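You operate a simulated robot arm through the tools that you are given. There is no shell and no other tool. Be economical: measure what you need, move in short steps, check, and stop when the job is done.

The job below is to be done with a simulated robot arm. You get a single attempt, and the scene is never put back.

JOB
Stand the blue spool from the top of the skein bench beside the soap. It goes on the side that lies toward x +0.7, y -0.7 (a direction in the base frame), with about 3 cm between them.
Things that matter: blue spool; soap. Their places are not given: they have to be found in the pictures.

Only the result counts: the job must be done as asked and must still hold three seconds after the hand-in. Knocking over, shifting, dropping, spilling or breaking anything else fails it.

ROBOT AND FRAMES
A 6-joint arm with a two-finger parallel gripper, fixed in place. Base frame: the origin is at the foot of the arm, x ahead of it, y to its left, z up; the work surface is at about z = 0.84. Readings come in m, degrees, newtons and seconds.
With the tool pointing down near the work surface it reaches from about 0.26 to 0.68 m from the base axis. Its first joint turns from -66.0 to 66.0 degrees. Payload 2.9 kg.
The TCP is the grasp point between the finger pads, 0.03 m short of the fingertips. In the tool frame z runs along the fingers and y along their closing line. Largest opening 0.11 m; finger width 0.02, thickness 0.01; the body of the gripper, 0.048 by 0.112 m, starts 0.055 m behind the TCP.
Orientation is that of the tool frame in the base frame, as a unit quaternion [x, y, z, w]. With the fingers straight down and closing along the base's y, the tool's x points along the base's -x, its y along +y and its z along -z.

CONTROLS
- The arm moves only by the tool step_arm. Its arguments are lists of equal length, an entry for each row: "xyz": the shift along the tool's x, y, z in m, a list of three; "angular": the turn, a rotation vector about the tool's x, y, z in degrees, a list of three; "claw": the opening in per cent of the stroke, from 0 (shut) to 100 (fully open). In form: {"xyz": [[x, y, z], ...], "angular": [[rx, ry, rz], ...], "claw": [claw, ...]}. A call has 1 to 12 rows; each row is the pose to reach, as a shift and turn from the pose commanded when the call began, along the tool's axes at that moment. Each row takes 0.2 s and may step no farther than 0.05 m and 8.6 degrees from the row before; otherwise, or with a gripper value out of range, the whole call is refused. Where a pose cannot be reached the arm comes as near as it can. A force on the tool above 40 N (or 10 N above the force at the start of the call, whichever is more), or a blocked arm, ends the call early, and 0.2 s more pass. Each finger travels about 0.108 m/s and halts on what it meets, pressing with about 43 N; the grip force reading is that of the motor and also rises with nothing between the fingers. The clock runs only during rows and for 0.2 s after the last one: add rows that repeat a pose to give the fingers time. It gives the time, the measured TCP pose, the force on the tool (base axes), the opening and the grip force at its end, in the units of the frame above (readings bear some noise).
- Cameras (640 x 400 px; columns grow to the right, rows downward): "scene" is fixed at [0.0989, 0.4608, 1.3868]; the picture's right is [-0.43, -0.90, 0.00], its down [-0.52, 0.25, -0.82] and it looks along [0.74, -0.35, -0.57] (base axes); focal length 344 px, centre (320, 200). "wrist" rides on the gripper at [-0.036, 0, -0.057] in the tool frame; the picture's right is [0.00, -1.00, 0.00], its down [0.97, 0.00, -0.24] and it looks along [0.24, 0.00, 0.97] (tool axes); focal length 218 px, centre (320, 200).
- capture(camera): a new picture of that camera. It takes no simulated time.
- probe_pixels(camera, pixels): for up to 12 pixels [column, row] of the newest picture of that camera ("zoom" is the newest enlarged one), the place [x, y, z] in the base frame of the surface seen there, good to about 0.002 m. It takes no simulated time.
- close_up(camera, box): a new picture of the part [left, top, right, bottom] of that camera's present view, enlarged. It takes no simulated time.
- close_job(): hands the job in; it is judged then, once.

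Keep the steps short. Do not move on a guess: measure, check each grasp and each placing, and mend mistakes. In all there are 60 turns and 20 pictures (those below and enlarged ones count). Leave the gripper open and the arm clear of the work at the hand-in unless told otherwise, and finish with a single line.

The tools are called after "Emit:" by a JSON object that holds its "op" and its "data". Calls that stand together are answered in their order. step_arm: Moves the arm, as the interface text tells. Its arguments: {"type":"object","properties":{"xyz":{"type":"array","items":{"type":"array","items":{"type":"number"}}},"angular":{"type":"array","items":{"type":"array","items":{"type":"number"}}},"claw":{"type":"array","items":{"type":"number"}}},"required":["xyz","angular","claw"]} The other tools are called the same way: capture (camera) takes a picture; probe_pixels (camera, pixels) gives the place of the surface under pixels of a picture; close_up (camera, box) takes an enlarged picture of a part of a camera's view; close_job () hands the job in.

At the start:

```text
time_s: 0.0
position: [0.4397, 0.1742, 1.0223]
tcp_rot: [0.0, 1.0, -0.001, 0.0]
ft_force: [0.2, 0.1, 0.3]
grip_width: 0.1101
finger_force: 0.0
```

scene: 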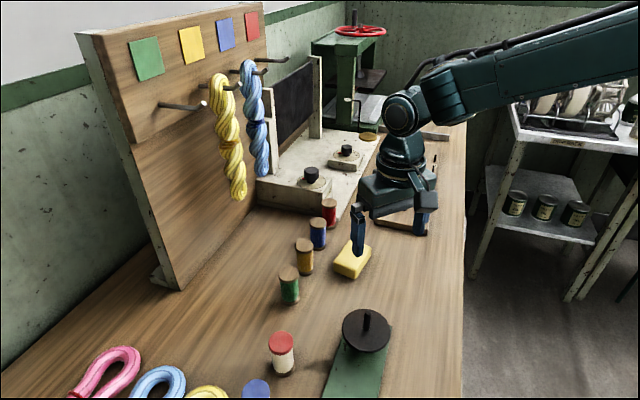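
wrist: 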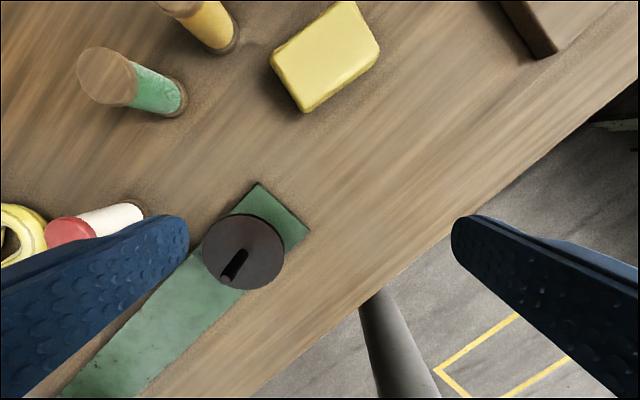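

I see a row of spools, with a blue one near (317,233), and yellow soap near (352,260). There is also a blue-topped object near (256,388). I'll enlarge both areas to tell them apart.

Emit:
{"op": "close_up", "data": {"camera": "scene", "box": [260, 180, 420, 310]}}

Emit:
{"op": "close_up", "data": {"camera": "scene", "box": [180, 310, 420, 400]}}

Emit:
{"op": "probe_pixels", "data": {"camera": "scene", "pixels": [[317, 221], [318, 238], [350, 258], [304, 242], [289, 271], [281, 340], [256, 386], [366, 330], [330, 204], [300, 190], [400, 220], [345, 275]]}}

Emit:
{"op": "probe_pixels", "data": {"camera": "wrist", "pixels": [[272, 62], [345, 5], [378, 48], [307, 110], [325, 55], [105, 75], [185, 5], [300, 150], [530, 20]]}}

```text
3.08 times, centred on (340, 245) of scene
```

zoom: 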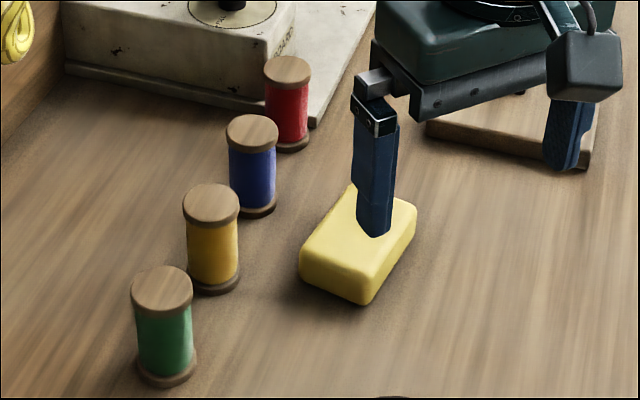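

```text
2.67 times, centred on (300, 355) of scene
```

zoom: 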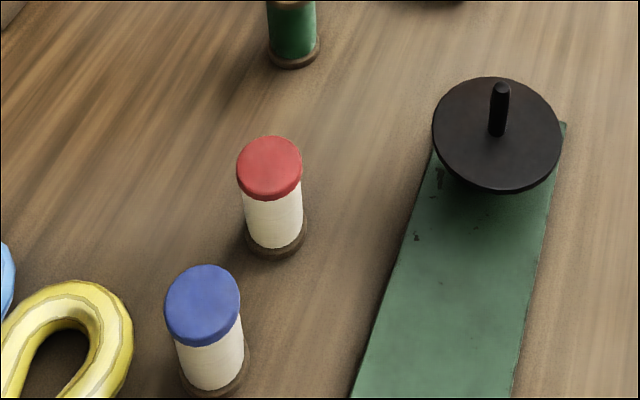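

```text
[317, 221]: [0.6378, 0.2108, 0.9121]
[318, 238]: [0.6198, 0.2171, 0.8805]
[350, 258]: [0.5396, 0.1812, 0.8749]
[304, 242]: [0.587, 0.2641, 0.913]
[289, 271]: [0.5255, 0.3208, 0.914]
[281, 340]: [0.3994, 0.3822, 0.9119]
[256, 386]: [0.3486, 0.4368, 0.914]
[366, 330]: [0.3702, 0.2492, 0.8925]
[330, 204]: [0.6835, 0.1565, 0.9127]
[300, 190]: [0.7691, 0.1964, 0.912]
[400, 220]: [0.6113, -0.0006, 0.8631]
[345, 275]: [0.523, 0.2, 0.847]
```

```text
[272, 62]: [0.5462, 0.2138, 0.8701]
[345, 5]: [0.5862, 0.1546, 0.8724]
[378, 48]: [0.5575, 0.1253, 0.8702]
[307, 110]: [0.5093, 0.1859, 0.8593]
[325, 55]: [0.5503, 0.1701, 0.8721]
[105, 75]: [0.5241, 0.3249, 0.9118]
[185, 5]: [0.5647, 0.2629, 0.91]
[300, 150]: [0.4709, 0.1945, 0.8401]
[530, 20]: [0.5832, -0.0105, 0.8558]
```

The blue-thread spool near (0.638, 0.211), top z≈0.912, is the one to move. The objects at (281,340) and (256,386) are white spools with coloured caps. The soap centre is near (0.55, 0.17). The row of spools runs along (0.7,-0.7), so I'll turn the tool about +46° so the fingers close across the row, and go above the spool at a safe height.

Emit:
{"op": "step_arm", "data": {"xyz": [[-0.033, 0.006, 0], [-0.066, 0.012, 0], [-0.099, 0.018, 0], [-0.132, 0.024, 0], [-0.165, 0.03, 0], [-0.198, 0.037, 0], [-0.198, 0.037, 0]], "angular": [[0, 0, 7.6], [0, 0, 15.2], [0, 0, 22.8], [0, 0, 30.4], [0, 0, 38], [0, 0, 46], [0, 0, 46]], "claw": [100, 100, 100, 100, 100, 100, 100]}}

Emit:
{"op": "capture", "data": {"camera": "wrist"}}

Emit:
{"op": "capture", "data": {"camera": "scene"}}

```text
time_s: 1.6
position: [0.6283, 0.21, 1.02]
tcp_rot: [0.391, 0.92, -0.001, 0.001]
ft_force: [0.7, -0.9, 1.3]
grip_width: 0.1101
finger_force: 0.0
out of reach, approached as far as the arm can: row 6, 7
```

```text
15 pictures are left
```

wrist: 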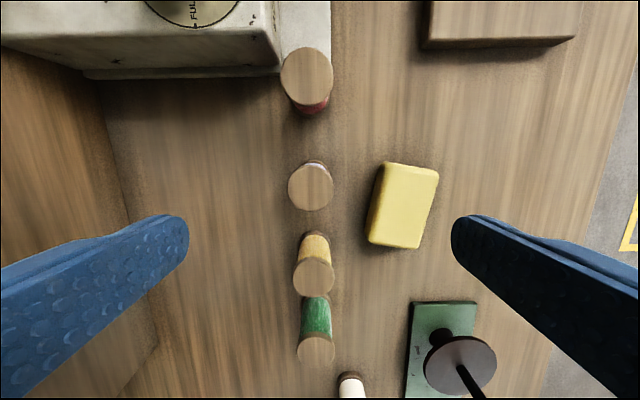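

```text
14 pictures are left
```

scene: 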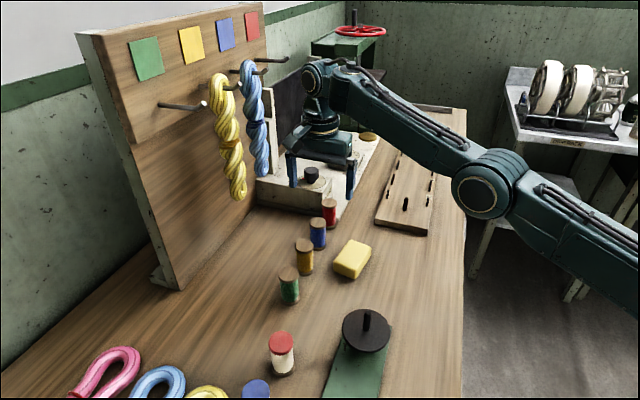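

The wrist view is now lined up with the row, and "up" in it is the (0.7,-0.7) direction. I'll probe the blue spool's top rim, the soap's corners, and the white base and board edges.

Emit:
{"op": "probe_pixels", "data": {"camera": "wrist", "pixels": [[290, 187], [331, 187], [310, 167], [310, 208], [310, 187], [386, 165], [436, 174], [410, 245], [371, 240], [403, 205], [425, 45], [281, 66]]}}

Emit:
{"op": "probe_pixels", "data": {"camera": "wrist", "pixels": [[378, 163], [440, 169], [415, 250], [366, 242], [405, 110], [100, 78], [307, 75], [316, 263], [575, 38], [412, 169]]}}

```text
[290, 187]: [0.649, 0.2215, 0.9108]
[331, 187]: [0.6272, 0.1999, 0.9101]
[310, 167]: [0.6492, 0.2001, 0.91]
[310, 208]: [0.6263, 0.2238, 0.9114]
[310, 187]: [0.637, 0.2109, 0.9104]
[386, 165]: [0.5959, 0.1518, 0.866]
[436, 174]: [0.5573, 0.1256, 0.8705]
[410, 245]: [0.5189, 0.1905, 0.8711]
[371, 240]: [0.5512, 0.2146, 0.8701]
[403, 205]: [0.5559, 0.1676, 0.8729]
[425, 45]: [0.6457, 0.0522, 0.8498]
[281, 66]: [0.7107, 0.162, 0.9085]
```

```text
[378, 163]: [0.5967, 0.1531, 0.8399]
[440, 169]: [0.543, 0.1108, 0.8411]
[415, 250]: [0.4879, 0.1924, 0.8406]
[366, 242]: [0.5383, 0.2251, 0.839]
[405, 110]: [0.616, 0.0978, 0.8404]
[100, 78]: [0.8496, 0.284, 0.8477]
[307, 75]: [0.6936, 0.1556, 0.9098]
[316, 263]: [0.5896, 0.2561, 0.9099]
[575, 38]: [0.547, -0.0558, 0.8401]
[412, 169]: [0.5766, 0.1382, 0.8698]
```

The spool centre is (0.638, 0.211) with top z 0.911 and radius ≈0.016. The soap centre is (0.555, 0.171), half-length ≈0.0385, so the target spool centre is about (0.616, 0.110). The arm stopped 1 cm short at this height, so I'll go down to z≈0.96 first, with the fingertips still above the spool tops, and read the pose.

Emit:
{"op": "step_arm", "data": {"xyz": [[0, 0, 0.03], [0, 0, 0.06], [0, 0, 0.06]], "angular": [[0, 0, 0], [0, 0, 0], [0, 0, 0]], "claw": [100, 100, 100]}}

```text
time_s: 2.4
position: [0.6293, 0.2101, 0.96]
tcp_rot: [0.391, 0.921, -0.001, 0.0]
ft_force: [0.4, 0.1, -0.1]
grip_width: 0.1101
finger_force: 0.2
```

The pose is (0.629, 0.210, 0.960), so I need about +0.009 in x and +0.001 in y. I'll correct that at this height and check.

Emit:
{"op": "step_arm", "data": {"xyz": [[-0.0052, 0.0071, 0], [-0.0052, 0.0071, 0.0]], "angular": [[0, 0, 0], [0, 0, 0]], "claw": [100, 100]}}

Emit:
{"op": "capture", "data": {"camera": "wrist"}}

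```text
time_s: 3.0
position: [0.6402, 0.2089, 0.9592]
tcp_rot: [0.39, 0.921, 0.0, 0.0]
ft_force: [-0.3, 0.9, 0.1]
grip_width: 0.1096
finger_force: 0.0
```

```text
13 pictures are left
```

wrist: 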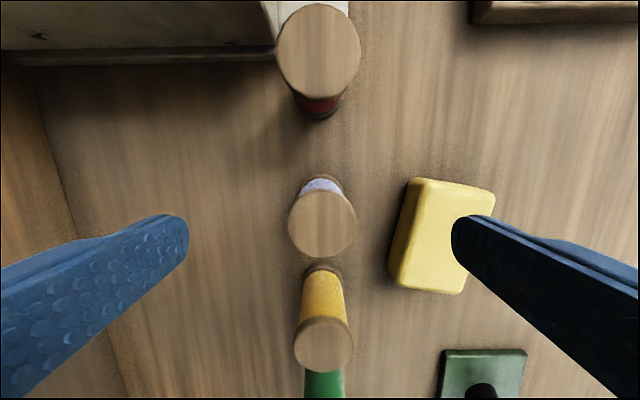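

The right finger, at (475,220), would come down close to the soap. I'll narrow the opening to 55% (about 6 cm) first, then probe the spool top.

Emit:
{"op": "step_arm", "data": {"xyz": [[0, 0, 0], [0, 0, 0]], "angular": [[0, 0, 0], [0, 0, 0]], "claw": [55, 55]}}

Emit:
{"op": "probe_pixels", "data": {"camera": "wrist", "pixels": [[291, 225], [353, 225], [322, 194], [322, 256], [322, 225], [318, 45], [322, 345], [395, 285], [485, 215]]}}

```text
time_s: 3.6
position: [0.6405, 0.2087, 0.9598]
tcp_rot: [0.391, 0.92, 0.0, 0.0]
ft_force: [1.0, -0.3, 0.5]
grip_width: 0.0608
finger_force: 0.2
```

```text
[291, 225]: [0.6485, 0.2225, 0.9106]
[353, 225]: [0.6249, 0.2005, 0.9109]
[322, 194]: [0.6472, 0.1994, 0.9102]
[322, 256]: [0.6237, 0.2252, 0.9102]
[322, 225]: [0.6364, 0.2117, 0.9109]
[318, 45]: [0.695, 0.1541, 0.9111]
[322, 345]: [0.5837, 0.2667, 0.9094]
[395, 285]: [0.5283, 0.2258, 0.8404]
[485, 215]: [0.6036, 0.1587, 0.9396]
```

The spool centre is (0.6365, 0.212) and the TCP is 5 mm off along the row. I'll shift 5 mm in tool x and go down 0.071 to z≈0.889.

Emit:
{"op": "step_arm", "data": {"xyz": [[0.005, -0.0005, 0], [0.005, -0.0005, 0.024], [0.005, -0.0005, 0.048], [0.005, -0.0005, 0.071], [0.005, -0.0005, 0.071]], "angular": [[0, 0, 0], [0, 0, 0], [0, 0, 0], [0, 0, 0], [0, 0, 0]], "claw": [55, 55, 55, 55, 55]}}

Emit:
{"op": "capture", "data": {"camera": "wrist"}}

```text
time_s: 4.8
position: [0.6359, 0.2117, 0.8876]
tcp_rot: [0.391, 0.921, -0.001, 0.001]
ft_force: [-1.2, 0.1, -0.3]
grip_width: 0.0604
finger_force: 0.0
```

```text
12 pictures are left
```

wrist: 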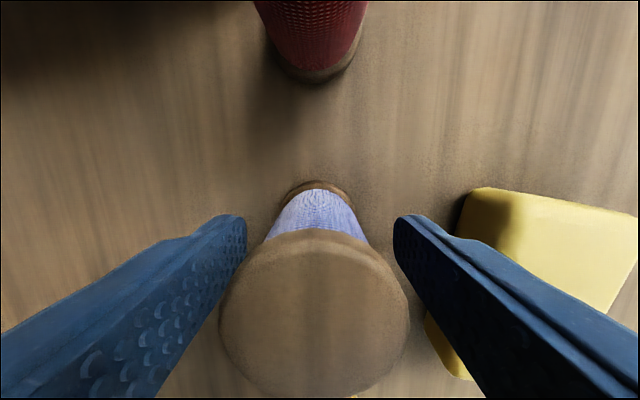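

The spool sits between the fingers at (315,300), and the right finger is clear of the soap. I'll close the fingers.

Emit:
{"op": "step_arm", "data": {"xyz": [[0, 0, 0], [0, 0, 0], [0, 0, 0]], "angular": [[0, 0, 0], [0, 0, 0], [0, 0, 0]], "claw": [20, 0, 0]}}

```text
time_s: 5.6
position: [0.6342, 0.2126, 0.8872]
tcp_rot: [0.391, 0.92, 0.0, 0.002]
ft_force: [0.0, 0.1, -0.4]
grip_width: 0.0367
finger_force: 43.3
```

The fingers hold at 0.0367 m with 43 N. I'll lift straight up 9 cm.

Emit:
{"op": "step_arm", "data": {"xyz": [[0, 0, -0.01], [0, 0, -0.03], [0, 0, -0.06], [0, 0, -0.09], [0, 0, -0.09]], "angular": [[0, 0, 0], [0, 0, 0], [0, 0, 0], [0, 0, 0], [0, 0, 0]], "claw": [0, 0, 0, 0, 0]}}

Emit:
{"op": "capture", "data": {"camera": "scene"}}

Emit:
{"op": "capture", "data": {"camera": "wrist"}}

```text
time_s: 6.8
position: [0.6363, 0.2122, 0.9793]
tcp_rot: [0.391, 0.921, -0.001, 0.0]
ft_force: [0.0, -0.6, -1.0]
grip_width: 0.0368
finger_force: 43.1
```

```text
11 pictures are left
```

scene: 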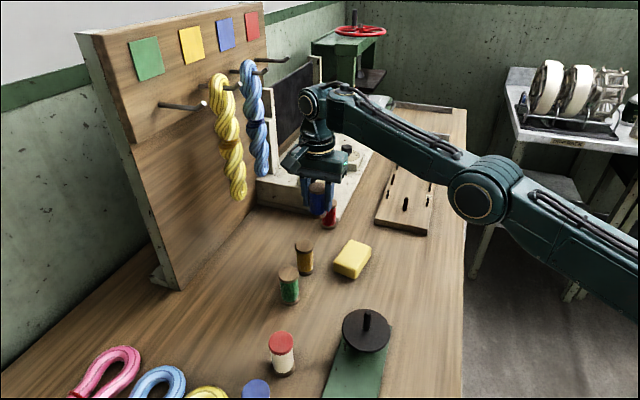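

```text
10 pictures are left
```

wrist: 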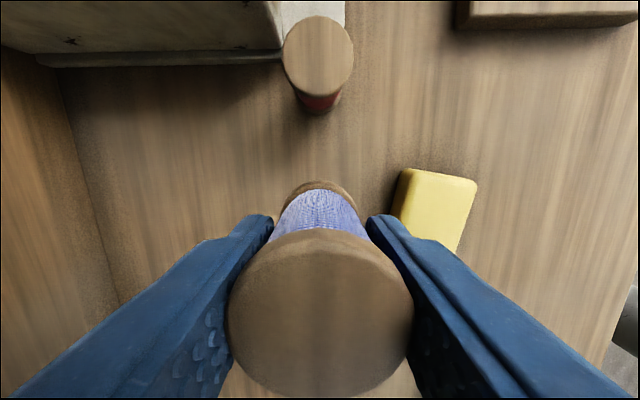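

The spool is held upright and nothing else has moved. I'll enlarge the now unobstructed soap to refine its outline.

Emit:
{"op": "close_up", "data": {"camera": "scene", "box": [312, 220, 392, 300]}}

```text
5.00 times, centred on (352, 260) of scene
```

zoom: 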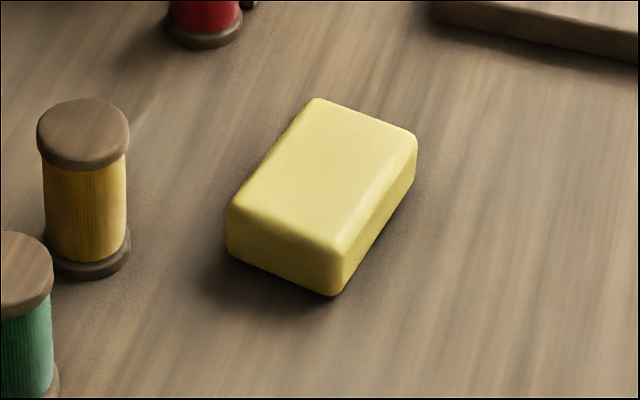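

Emit:
{"op": "probe_pixels", "data": {"camera": "zoom", "pixels": [[316, 102], [413, 138], [338, 250], [231, 208], [325, 175], [364, 119], [285, 232], [378, 192], [272, 152], [285, 265], [385, 205], [337, 290]]}}

Emit:
{"op": "probe_pixels", "data": {"camera": "wrist", "pixels": [[405, 171], [440, 173], [474, 182], [458, 245], [440, 168], [477, 195]]}}

```text
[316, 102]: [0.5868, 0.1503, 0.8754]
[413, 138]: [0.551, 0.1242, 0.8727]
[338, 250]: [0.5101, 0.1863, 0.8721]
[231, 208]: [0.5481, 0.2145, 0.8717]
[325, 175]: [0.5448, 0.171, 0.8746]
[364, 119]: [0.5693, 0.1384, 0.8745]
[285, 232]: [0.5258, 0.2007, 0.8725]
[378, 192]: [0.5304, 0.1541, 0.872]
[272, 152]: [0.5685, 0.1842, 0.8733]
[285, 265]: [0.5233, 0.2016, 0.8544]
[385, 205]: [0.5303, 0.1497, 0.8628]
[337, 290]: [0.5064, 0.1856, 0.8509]
```

```text
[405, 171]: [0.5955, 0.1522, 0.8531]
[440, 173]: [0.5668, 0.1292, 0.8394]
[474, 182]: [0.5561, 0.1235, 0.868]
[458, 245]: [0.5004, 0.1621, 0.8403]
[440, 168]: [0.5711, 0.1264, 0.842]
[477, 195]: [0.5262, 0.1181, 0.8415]
```

The soap centre is about (0.550, 0.169), half-length 0.04. With spool radius 0.018 and a 3 cm gap, the target is about (0.6145, 0.1055). I'll move there at this height, since the spool bottom at 0.93 clears everything.

Emit:
{"op": "step_arm", "data": {"xyz": [[-0.0154, -0.0224, 0], [-0.0307, -0.0448, 0], [-0.046, -0.0672, 0], [-0.0614, -0.0897, 0], [-0.0614, -0.0897, 0]], "angular": [[0, 0, 0], [0, 0, 0], [0, 0, 0], [0, 0, 0], [0, 0, 0]], "claw": [0, 0, 0, 0, 0]}}

Emit:
{"op": "capture", "data": {"camera": "wrist"}}

```text
time_s: 8.0
position: [0.615, 0.1065, 0.9787]
tcp_rot: [0.39, 0.921, -0.001, 0.001]
ft_force: [-0.5, -0.2, -0.4]
grip_width: 0.0367
finger_force: 42.8
```

```text
8 pictures are left
```

wrist: 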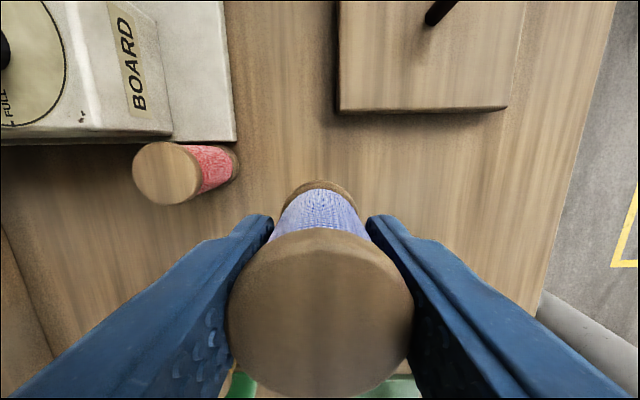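

I'm at (0.615, 0.1065), with the red spool well to the side at (185,172). I'll lower 0.087 m and leave the last few millimetres for a gentle finish.

Emit:
{"op": "step_arm", "data": {"xyz": [[0, 0, 0.03], [0, 0, 0.06], [0, 0, 0.08], [0, 0, 0.087], [0, 0, 0.087]], "angular": [[0, 0, 0], [0, 0, 0], [0, 0, 0], [0, 0, 0], [0, 0, 0]], "claw": [0, 0, 0, 0, 0]}}

Emit:
{"op": "close_up", "data": {"camera": "scene", "box": [300, 180, 420, 280]}}

```text
time_s: 9.2
position: [0.6132, 0.1088, 0.8912]
tcp_rot: [0.391, 0.921, 0.0, 0.001]
ft_force: [-0.7, 0.1, -0.6]
grip_width: 0.0365
finger_force: 42.3
```

```text
4.00 times, centred on (360, 230) of scene
```

zoom: 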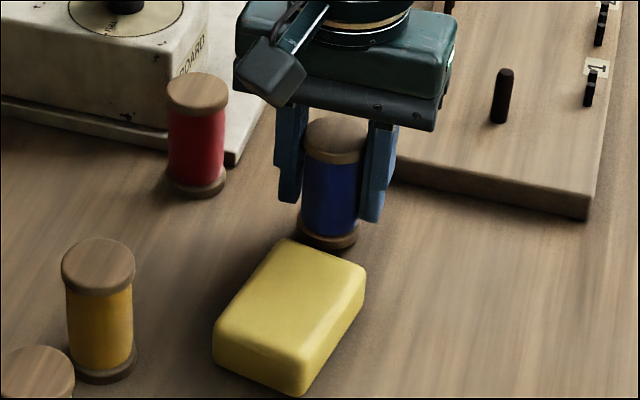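

The spool hovers just above the table beyond the soap's end. I'll measure the gap before setting it down.

Emit:
{"op": "probe_pixels", "data": {"camera": "zoom", "pixels": [[328, 244], [325, 225], [300, 236], [357, 236], [327, 254], [290, 242], [364, 266], [330, 190], [312, 242], [342, 250]]}}

```text
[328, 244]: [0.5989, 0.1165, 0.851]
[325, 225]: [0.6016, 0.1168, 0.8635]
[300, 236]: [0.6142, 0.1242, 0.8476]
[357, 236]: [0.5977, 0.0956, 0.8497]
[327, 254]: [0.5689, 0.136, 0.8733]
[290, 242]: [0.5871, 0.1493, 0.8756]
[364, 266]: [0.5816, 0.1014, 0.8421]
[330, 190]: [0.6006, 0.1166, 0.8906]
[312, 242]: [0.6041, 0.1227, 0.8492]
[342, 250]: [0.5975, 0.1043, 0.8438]
```

The gap reads about 2.8 cm, and the spool lies in the right direction. I'll nudge 2 mm outward, lower 3 mm, then ease down to contact.

Emit:
{"op": "step_arm", "data": {"xyz": [[-0.002, 0, 0.0], [-0.002, 0, 0.0015], [-0.002, 0, 0.003], [-0.002, 0, 0.003]], "angular": [[0, 0, 0], [0, 0, 0], [0, 0, 0], [0, 0, 0]], "claw": [0, 0, 0, 0]}}

```text
time_s: 10.2
position: [0.614, 0.1069, 0.8878]
tcp_rot: [0.391, 0.921, -0.001, 0.0]
ft_force: [0.0, 0.8, -0.4]
grip_width: 0.0367
finger_force: 43.5
```

No contact yet. I'll ease down 1.5 mm more.

Emit:
{"op": "step_arm", "data": {"xyz": [[0, 0, 0.0008], [0, 0, 0.0015], [0, 0, 0.0015]], "angular": [[0, 0, 0], [0, 0, 0], [0, 0, 0]], "claw": [0, 0, 0]}}

```text
time_s: 11.0
position: [0.6146, 0.1048, 0.8872]
tcp_rot: [0.391, 0.92, 0.0, 0.0]
ft_force: [0.1, 0.4, 0.5]
grip_width: 0.0368
finger_force: 43.2
```

The force is still within noise and z matches the grasp height. I'll go one more millimetre to confirm contact.

Emit:
{"op": "step_arm", "data": {"xyz": [[0, 0, 0.0005], [0, 0, 0.001], [0, 0, 0.001]], "angular": [[0, 0, 0], [0, 0, 0], [0, 0, 0]], "claw": [0, 0, 0]}}

```text
time_s: 11.8
position: [0.6157, 0.1058, 0.8873]
tcp_rot: [0.391, 0.92, -0.001, 0.001]
ft_force: [0.0, 0.0, 0.4]
grip_width: 0.0365
finger_force: 43.3
```

z reads 0.8873 with no clear force. I'll try one more millimetre.

Emit:
{"op": "step_arm", "data": {"xyz": [[0, 0, 0.0005], [0, 0, 0.001], [0, 0, 0.001]], "angular": [[0, 0, 0], [0, 0, 0], [0, 0, 0]], "claw": [0, 0, 0]}}

Emit:
{"op": "close_up", "data": {"camera": "scene", "box": [350, 210, 400, 250]}}

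```text
time_s: 12.6
position: [0.615, 0.1071, 0.8874]
tcp_rot: [0.39, 0.921, -0.001, 0.001]
ft_force: [-4.6, -2.2, 11.1]
grip_width: 0.0367
finger_force: 43.3
```

```text
10.00 times, centred on (375, 230) of scene
```

zoom: 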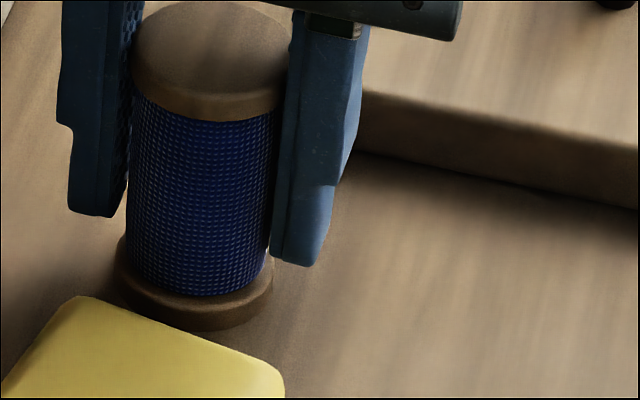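

There is contact at 11 N and the spool stands upright. I'll relieve 0.7 mm, then open to 58%, which clears the red spool and the board.

Emit:
{"op": "step_arm", "data": {"xyz": [[0, 0, -0.0007], [0, 0, -0.0007], [0, 0, -0.0007], [0, 0, -0.0007], [0, 0, -0.0007]], "angular": [[0, 0, 0], [0, 0, 0], [0, 0, 0], [0, 0, 0], [0, 0, 0]], "claw": [0, 36, 42, 58, 58]}}

Emit:
{"op": "capture", "data": {"camera": "wrist"}}

```text
time_s: 13.8
position: [0.6145, 0.1066, 0.887]
tcp_rot: [0.391, 0.92, 0.0, 0.0]
ft_force: [0.2, -0.4, 0.2]
grip_width: 0.0636
finger_force: 0.1
```

```text
5 pictures are left
```

wrist: 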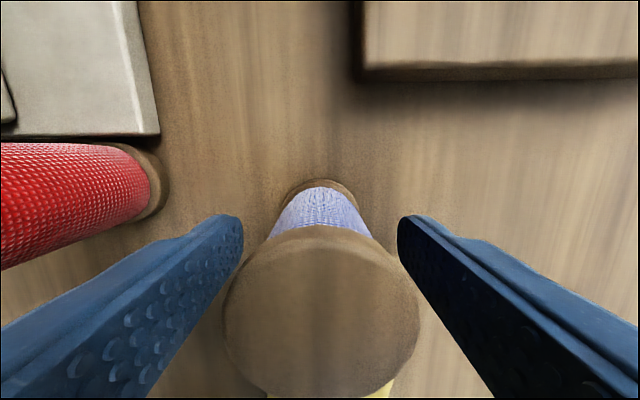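

The spool is free and both fingers are clear of it. I'll rise straight up 12 cm.

Emit:
{"op": "step_arm", "data": {"xyz": [[0, 0, -0.02], [0, 0, -0.05], [0, 0, -0.08], [0, 0, -0.12], [0, 0, -0.12]], "angular": [[0, 0, 0], [0, 0, 0], [0, 0, 0], [0, 0, 0], [0, 0, 0]], "claw": [58, 58, 58, 58, 100]}}

Emit:
{"op": "capture", "data": {"camera": "wrist"}}

Emit:
{"op": "close_up", "data": {"camera": "scene", "box": [300, 180, 420, 280]}}

```text
time_s: 15.0
position: [0.6164, 0.1058, 1.0083]
tcp_rot: [0.39, 0.921, -0.001, 0.001]
ft_force: [-0.2, 0.1, -0.4]
grip_width: 0.1098
finger_force: 0.1
```

```text
4 pictures are left
```

wrist: 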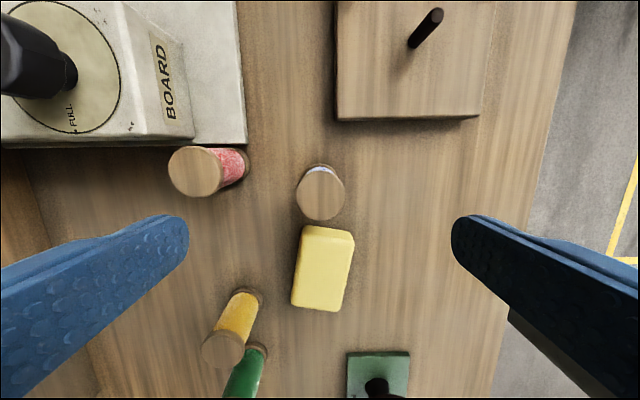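

```text
4.00 times, centred on (360, 230) of scene
```

zoom: 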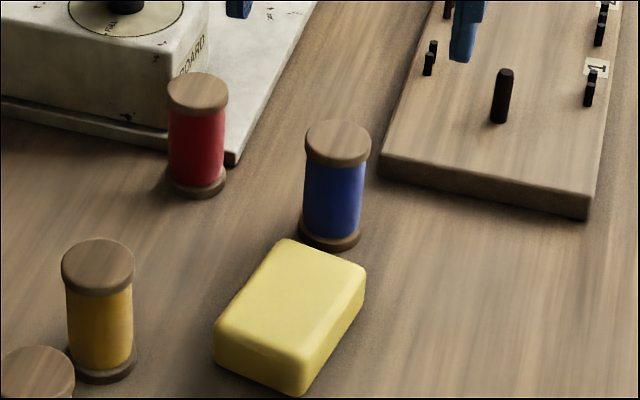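

The spool stands alone beyond the soap's end. I'll measure the final places.

Emit:
{"op": "probe_pixels", "data": {"camera": "wrist", "pixels": [[320, 193], [298, 193], [343, 193], [320, 170], [320, 217], [323, 265], [303, 229], [352, 236], [338, 309], [293, 303], [328, 229]]}}

Emit:
{"op": "probe_pixels", "data": {"camera": "zoom", "pixels": [[338, 141], [302, 236], [362, 236], [330, 246], [288, 242], [362, 266], [326, 253], [216, 325], [296, 365]]}}

```text
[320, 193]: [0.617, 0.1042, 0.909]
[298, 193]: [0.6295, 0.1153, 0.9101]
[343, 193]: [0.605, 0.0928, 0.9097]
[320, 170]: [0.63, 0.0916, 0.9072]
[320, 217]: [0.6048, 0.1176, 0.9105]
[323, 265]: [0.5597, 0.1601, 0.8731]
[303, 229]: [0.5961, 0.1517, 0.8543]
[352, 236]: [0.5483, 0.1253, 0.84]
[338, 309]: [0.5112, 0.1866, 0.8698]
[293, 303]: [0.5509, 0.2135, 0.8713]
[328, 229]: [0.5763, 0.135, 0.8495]
```

```text
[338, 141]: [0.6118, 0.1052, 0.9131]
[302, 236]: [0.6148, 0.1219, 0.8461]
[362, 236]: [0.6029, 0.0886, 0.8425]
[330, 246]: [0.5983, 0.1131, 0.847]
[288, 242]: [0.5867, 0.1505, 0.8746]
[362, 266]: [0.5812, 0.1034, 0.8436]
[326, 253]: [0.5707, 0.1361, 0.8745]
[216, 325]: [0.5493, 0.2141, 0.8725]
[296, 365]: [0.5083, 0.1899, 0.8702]
```

The spool stands at (0.616, 0.105) and the gap to the soap's end is about 3.0 cm. The neighbouring spools and the soap have not moved, and the arm is up with the gripper open, so I'm handing in.

Emit:
{"op": "close_job", "data": {}}

```text
The job is handed in.
```

The blue spool is standing upright beside the soap on its (+0.7, -0.7) side, about 3 cm away, with nothing else moved, and the job is handed in.
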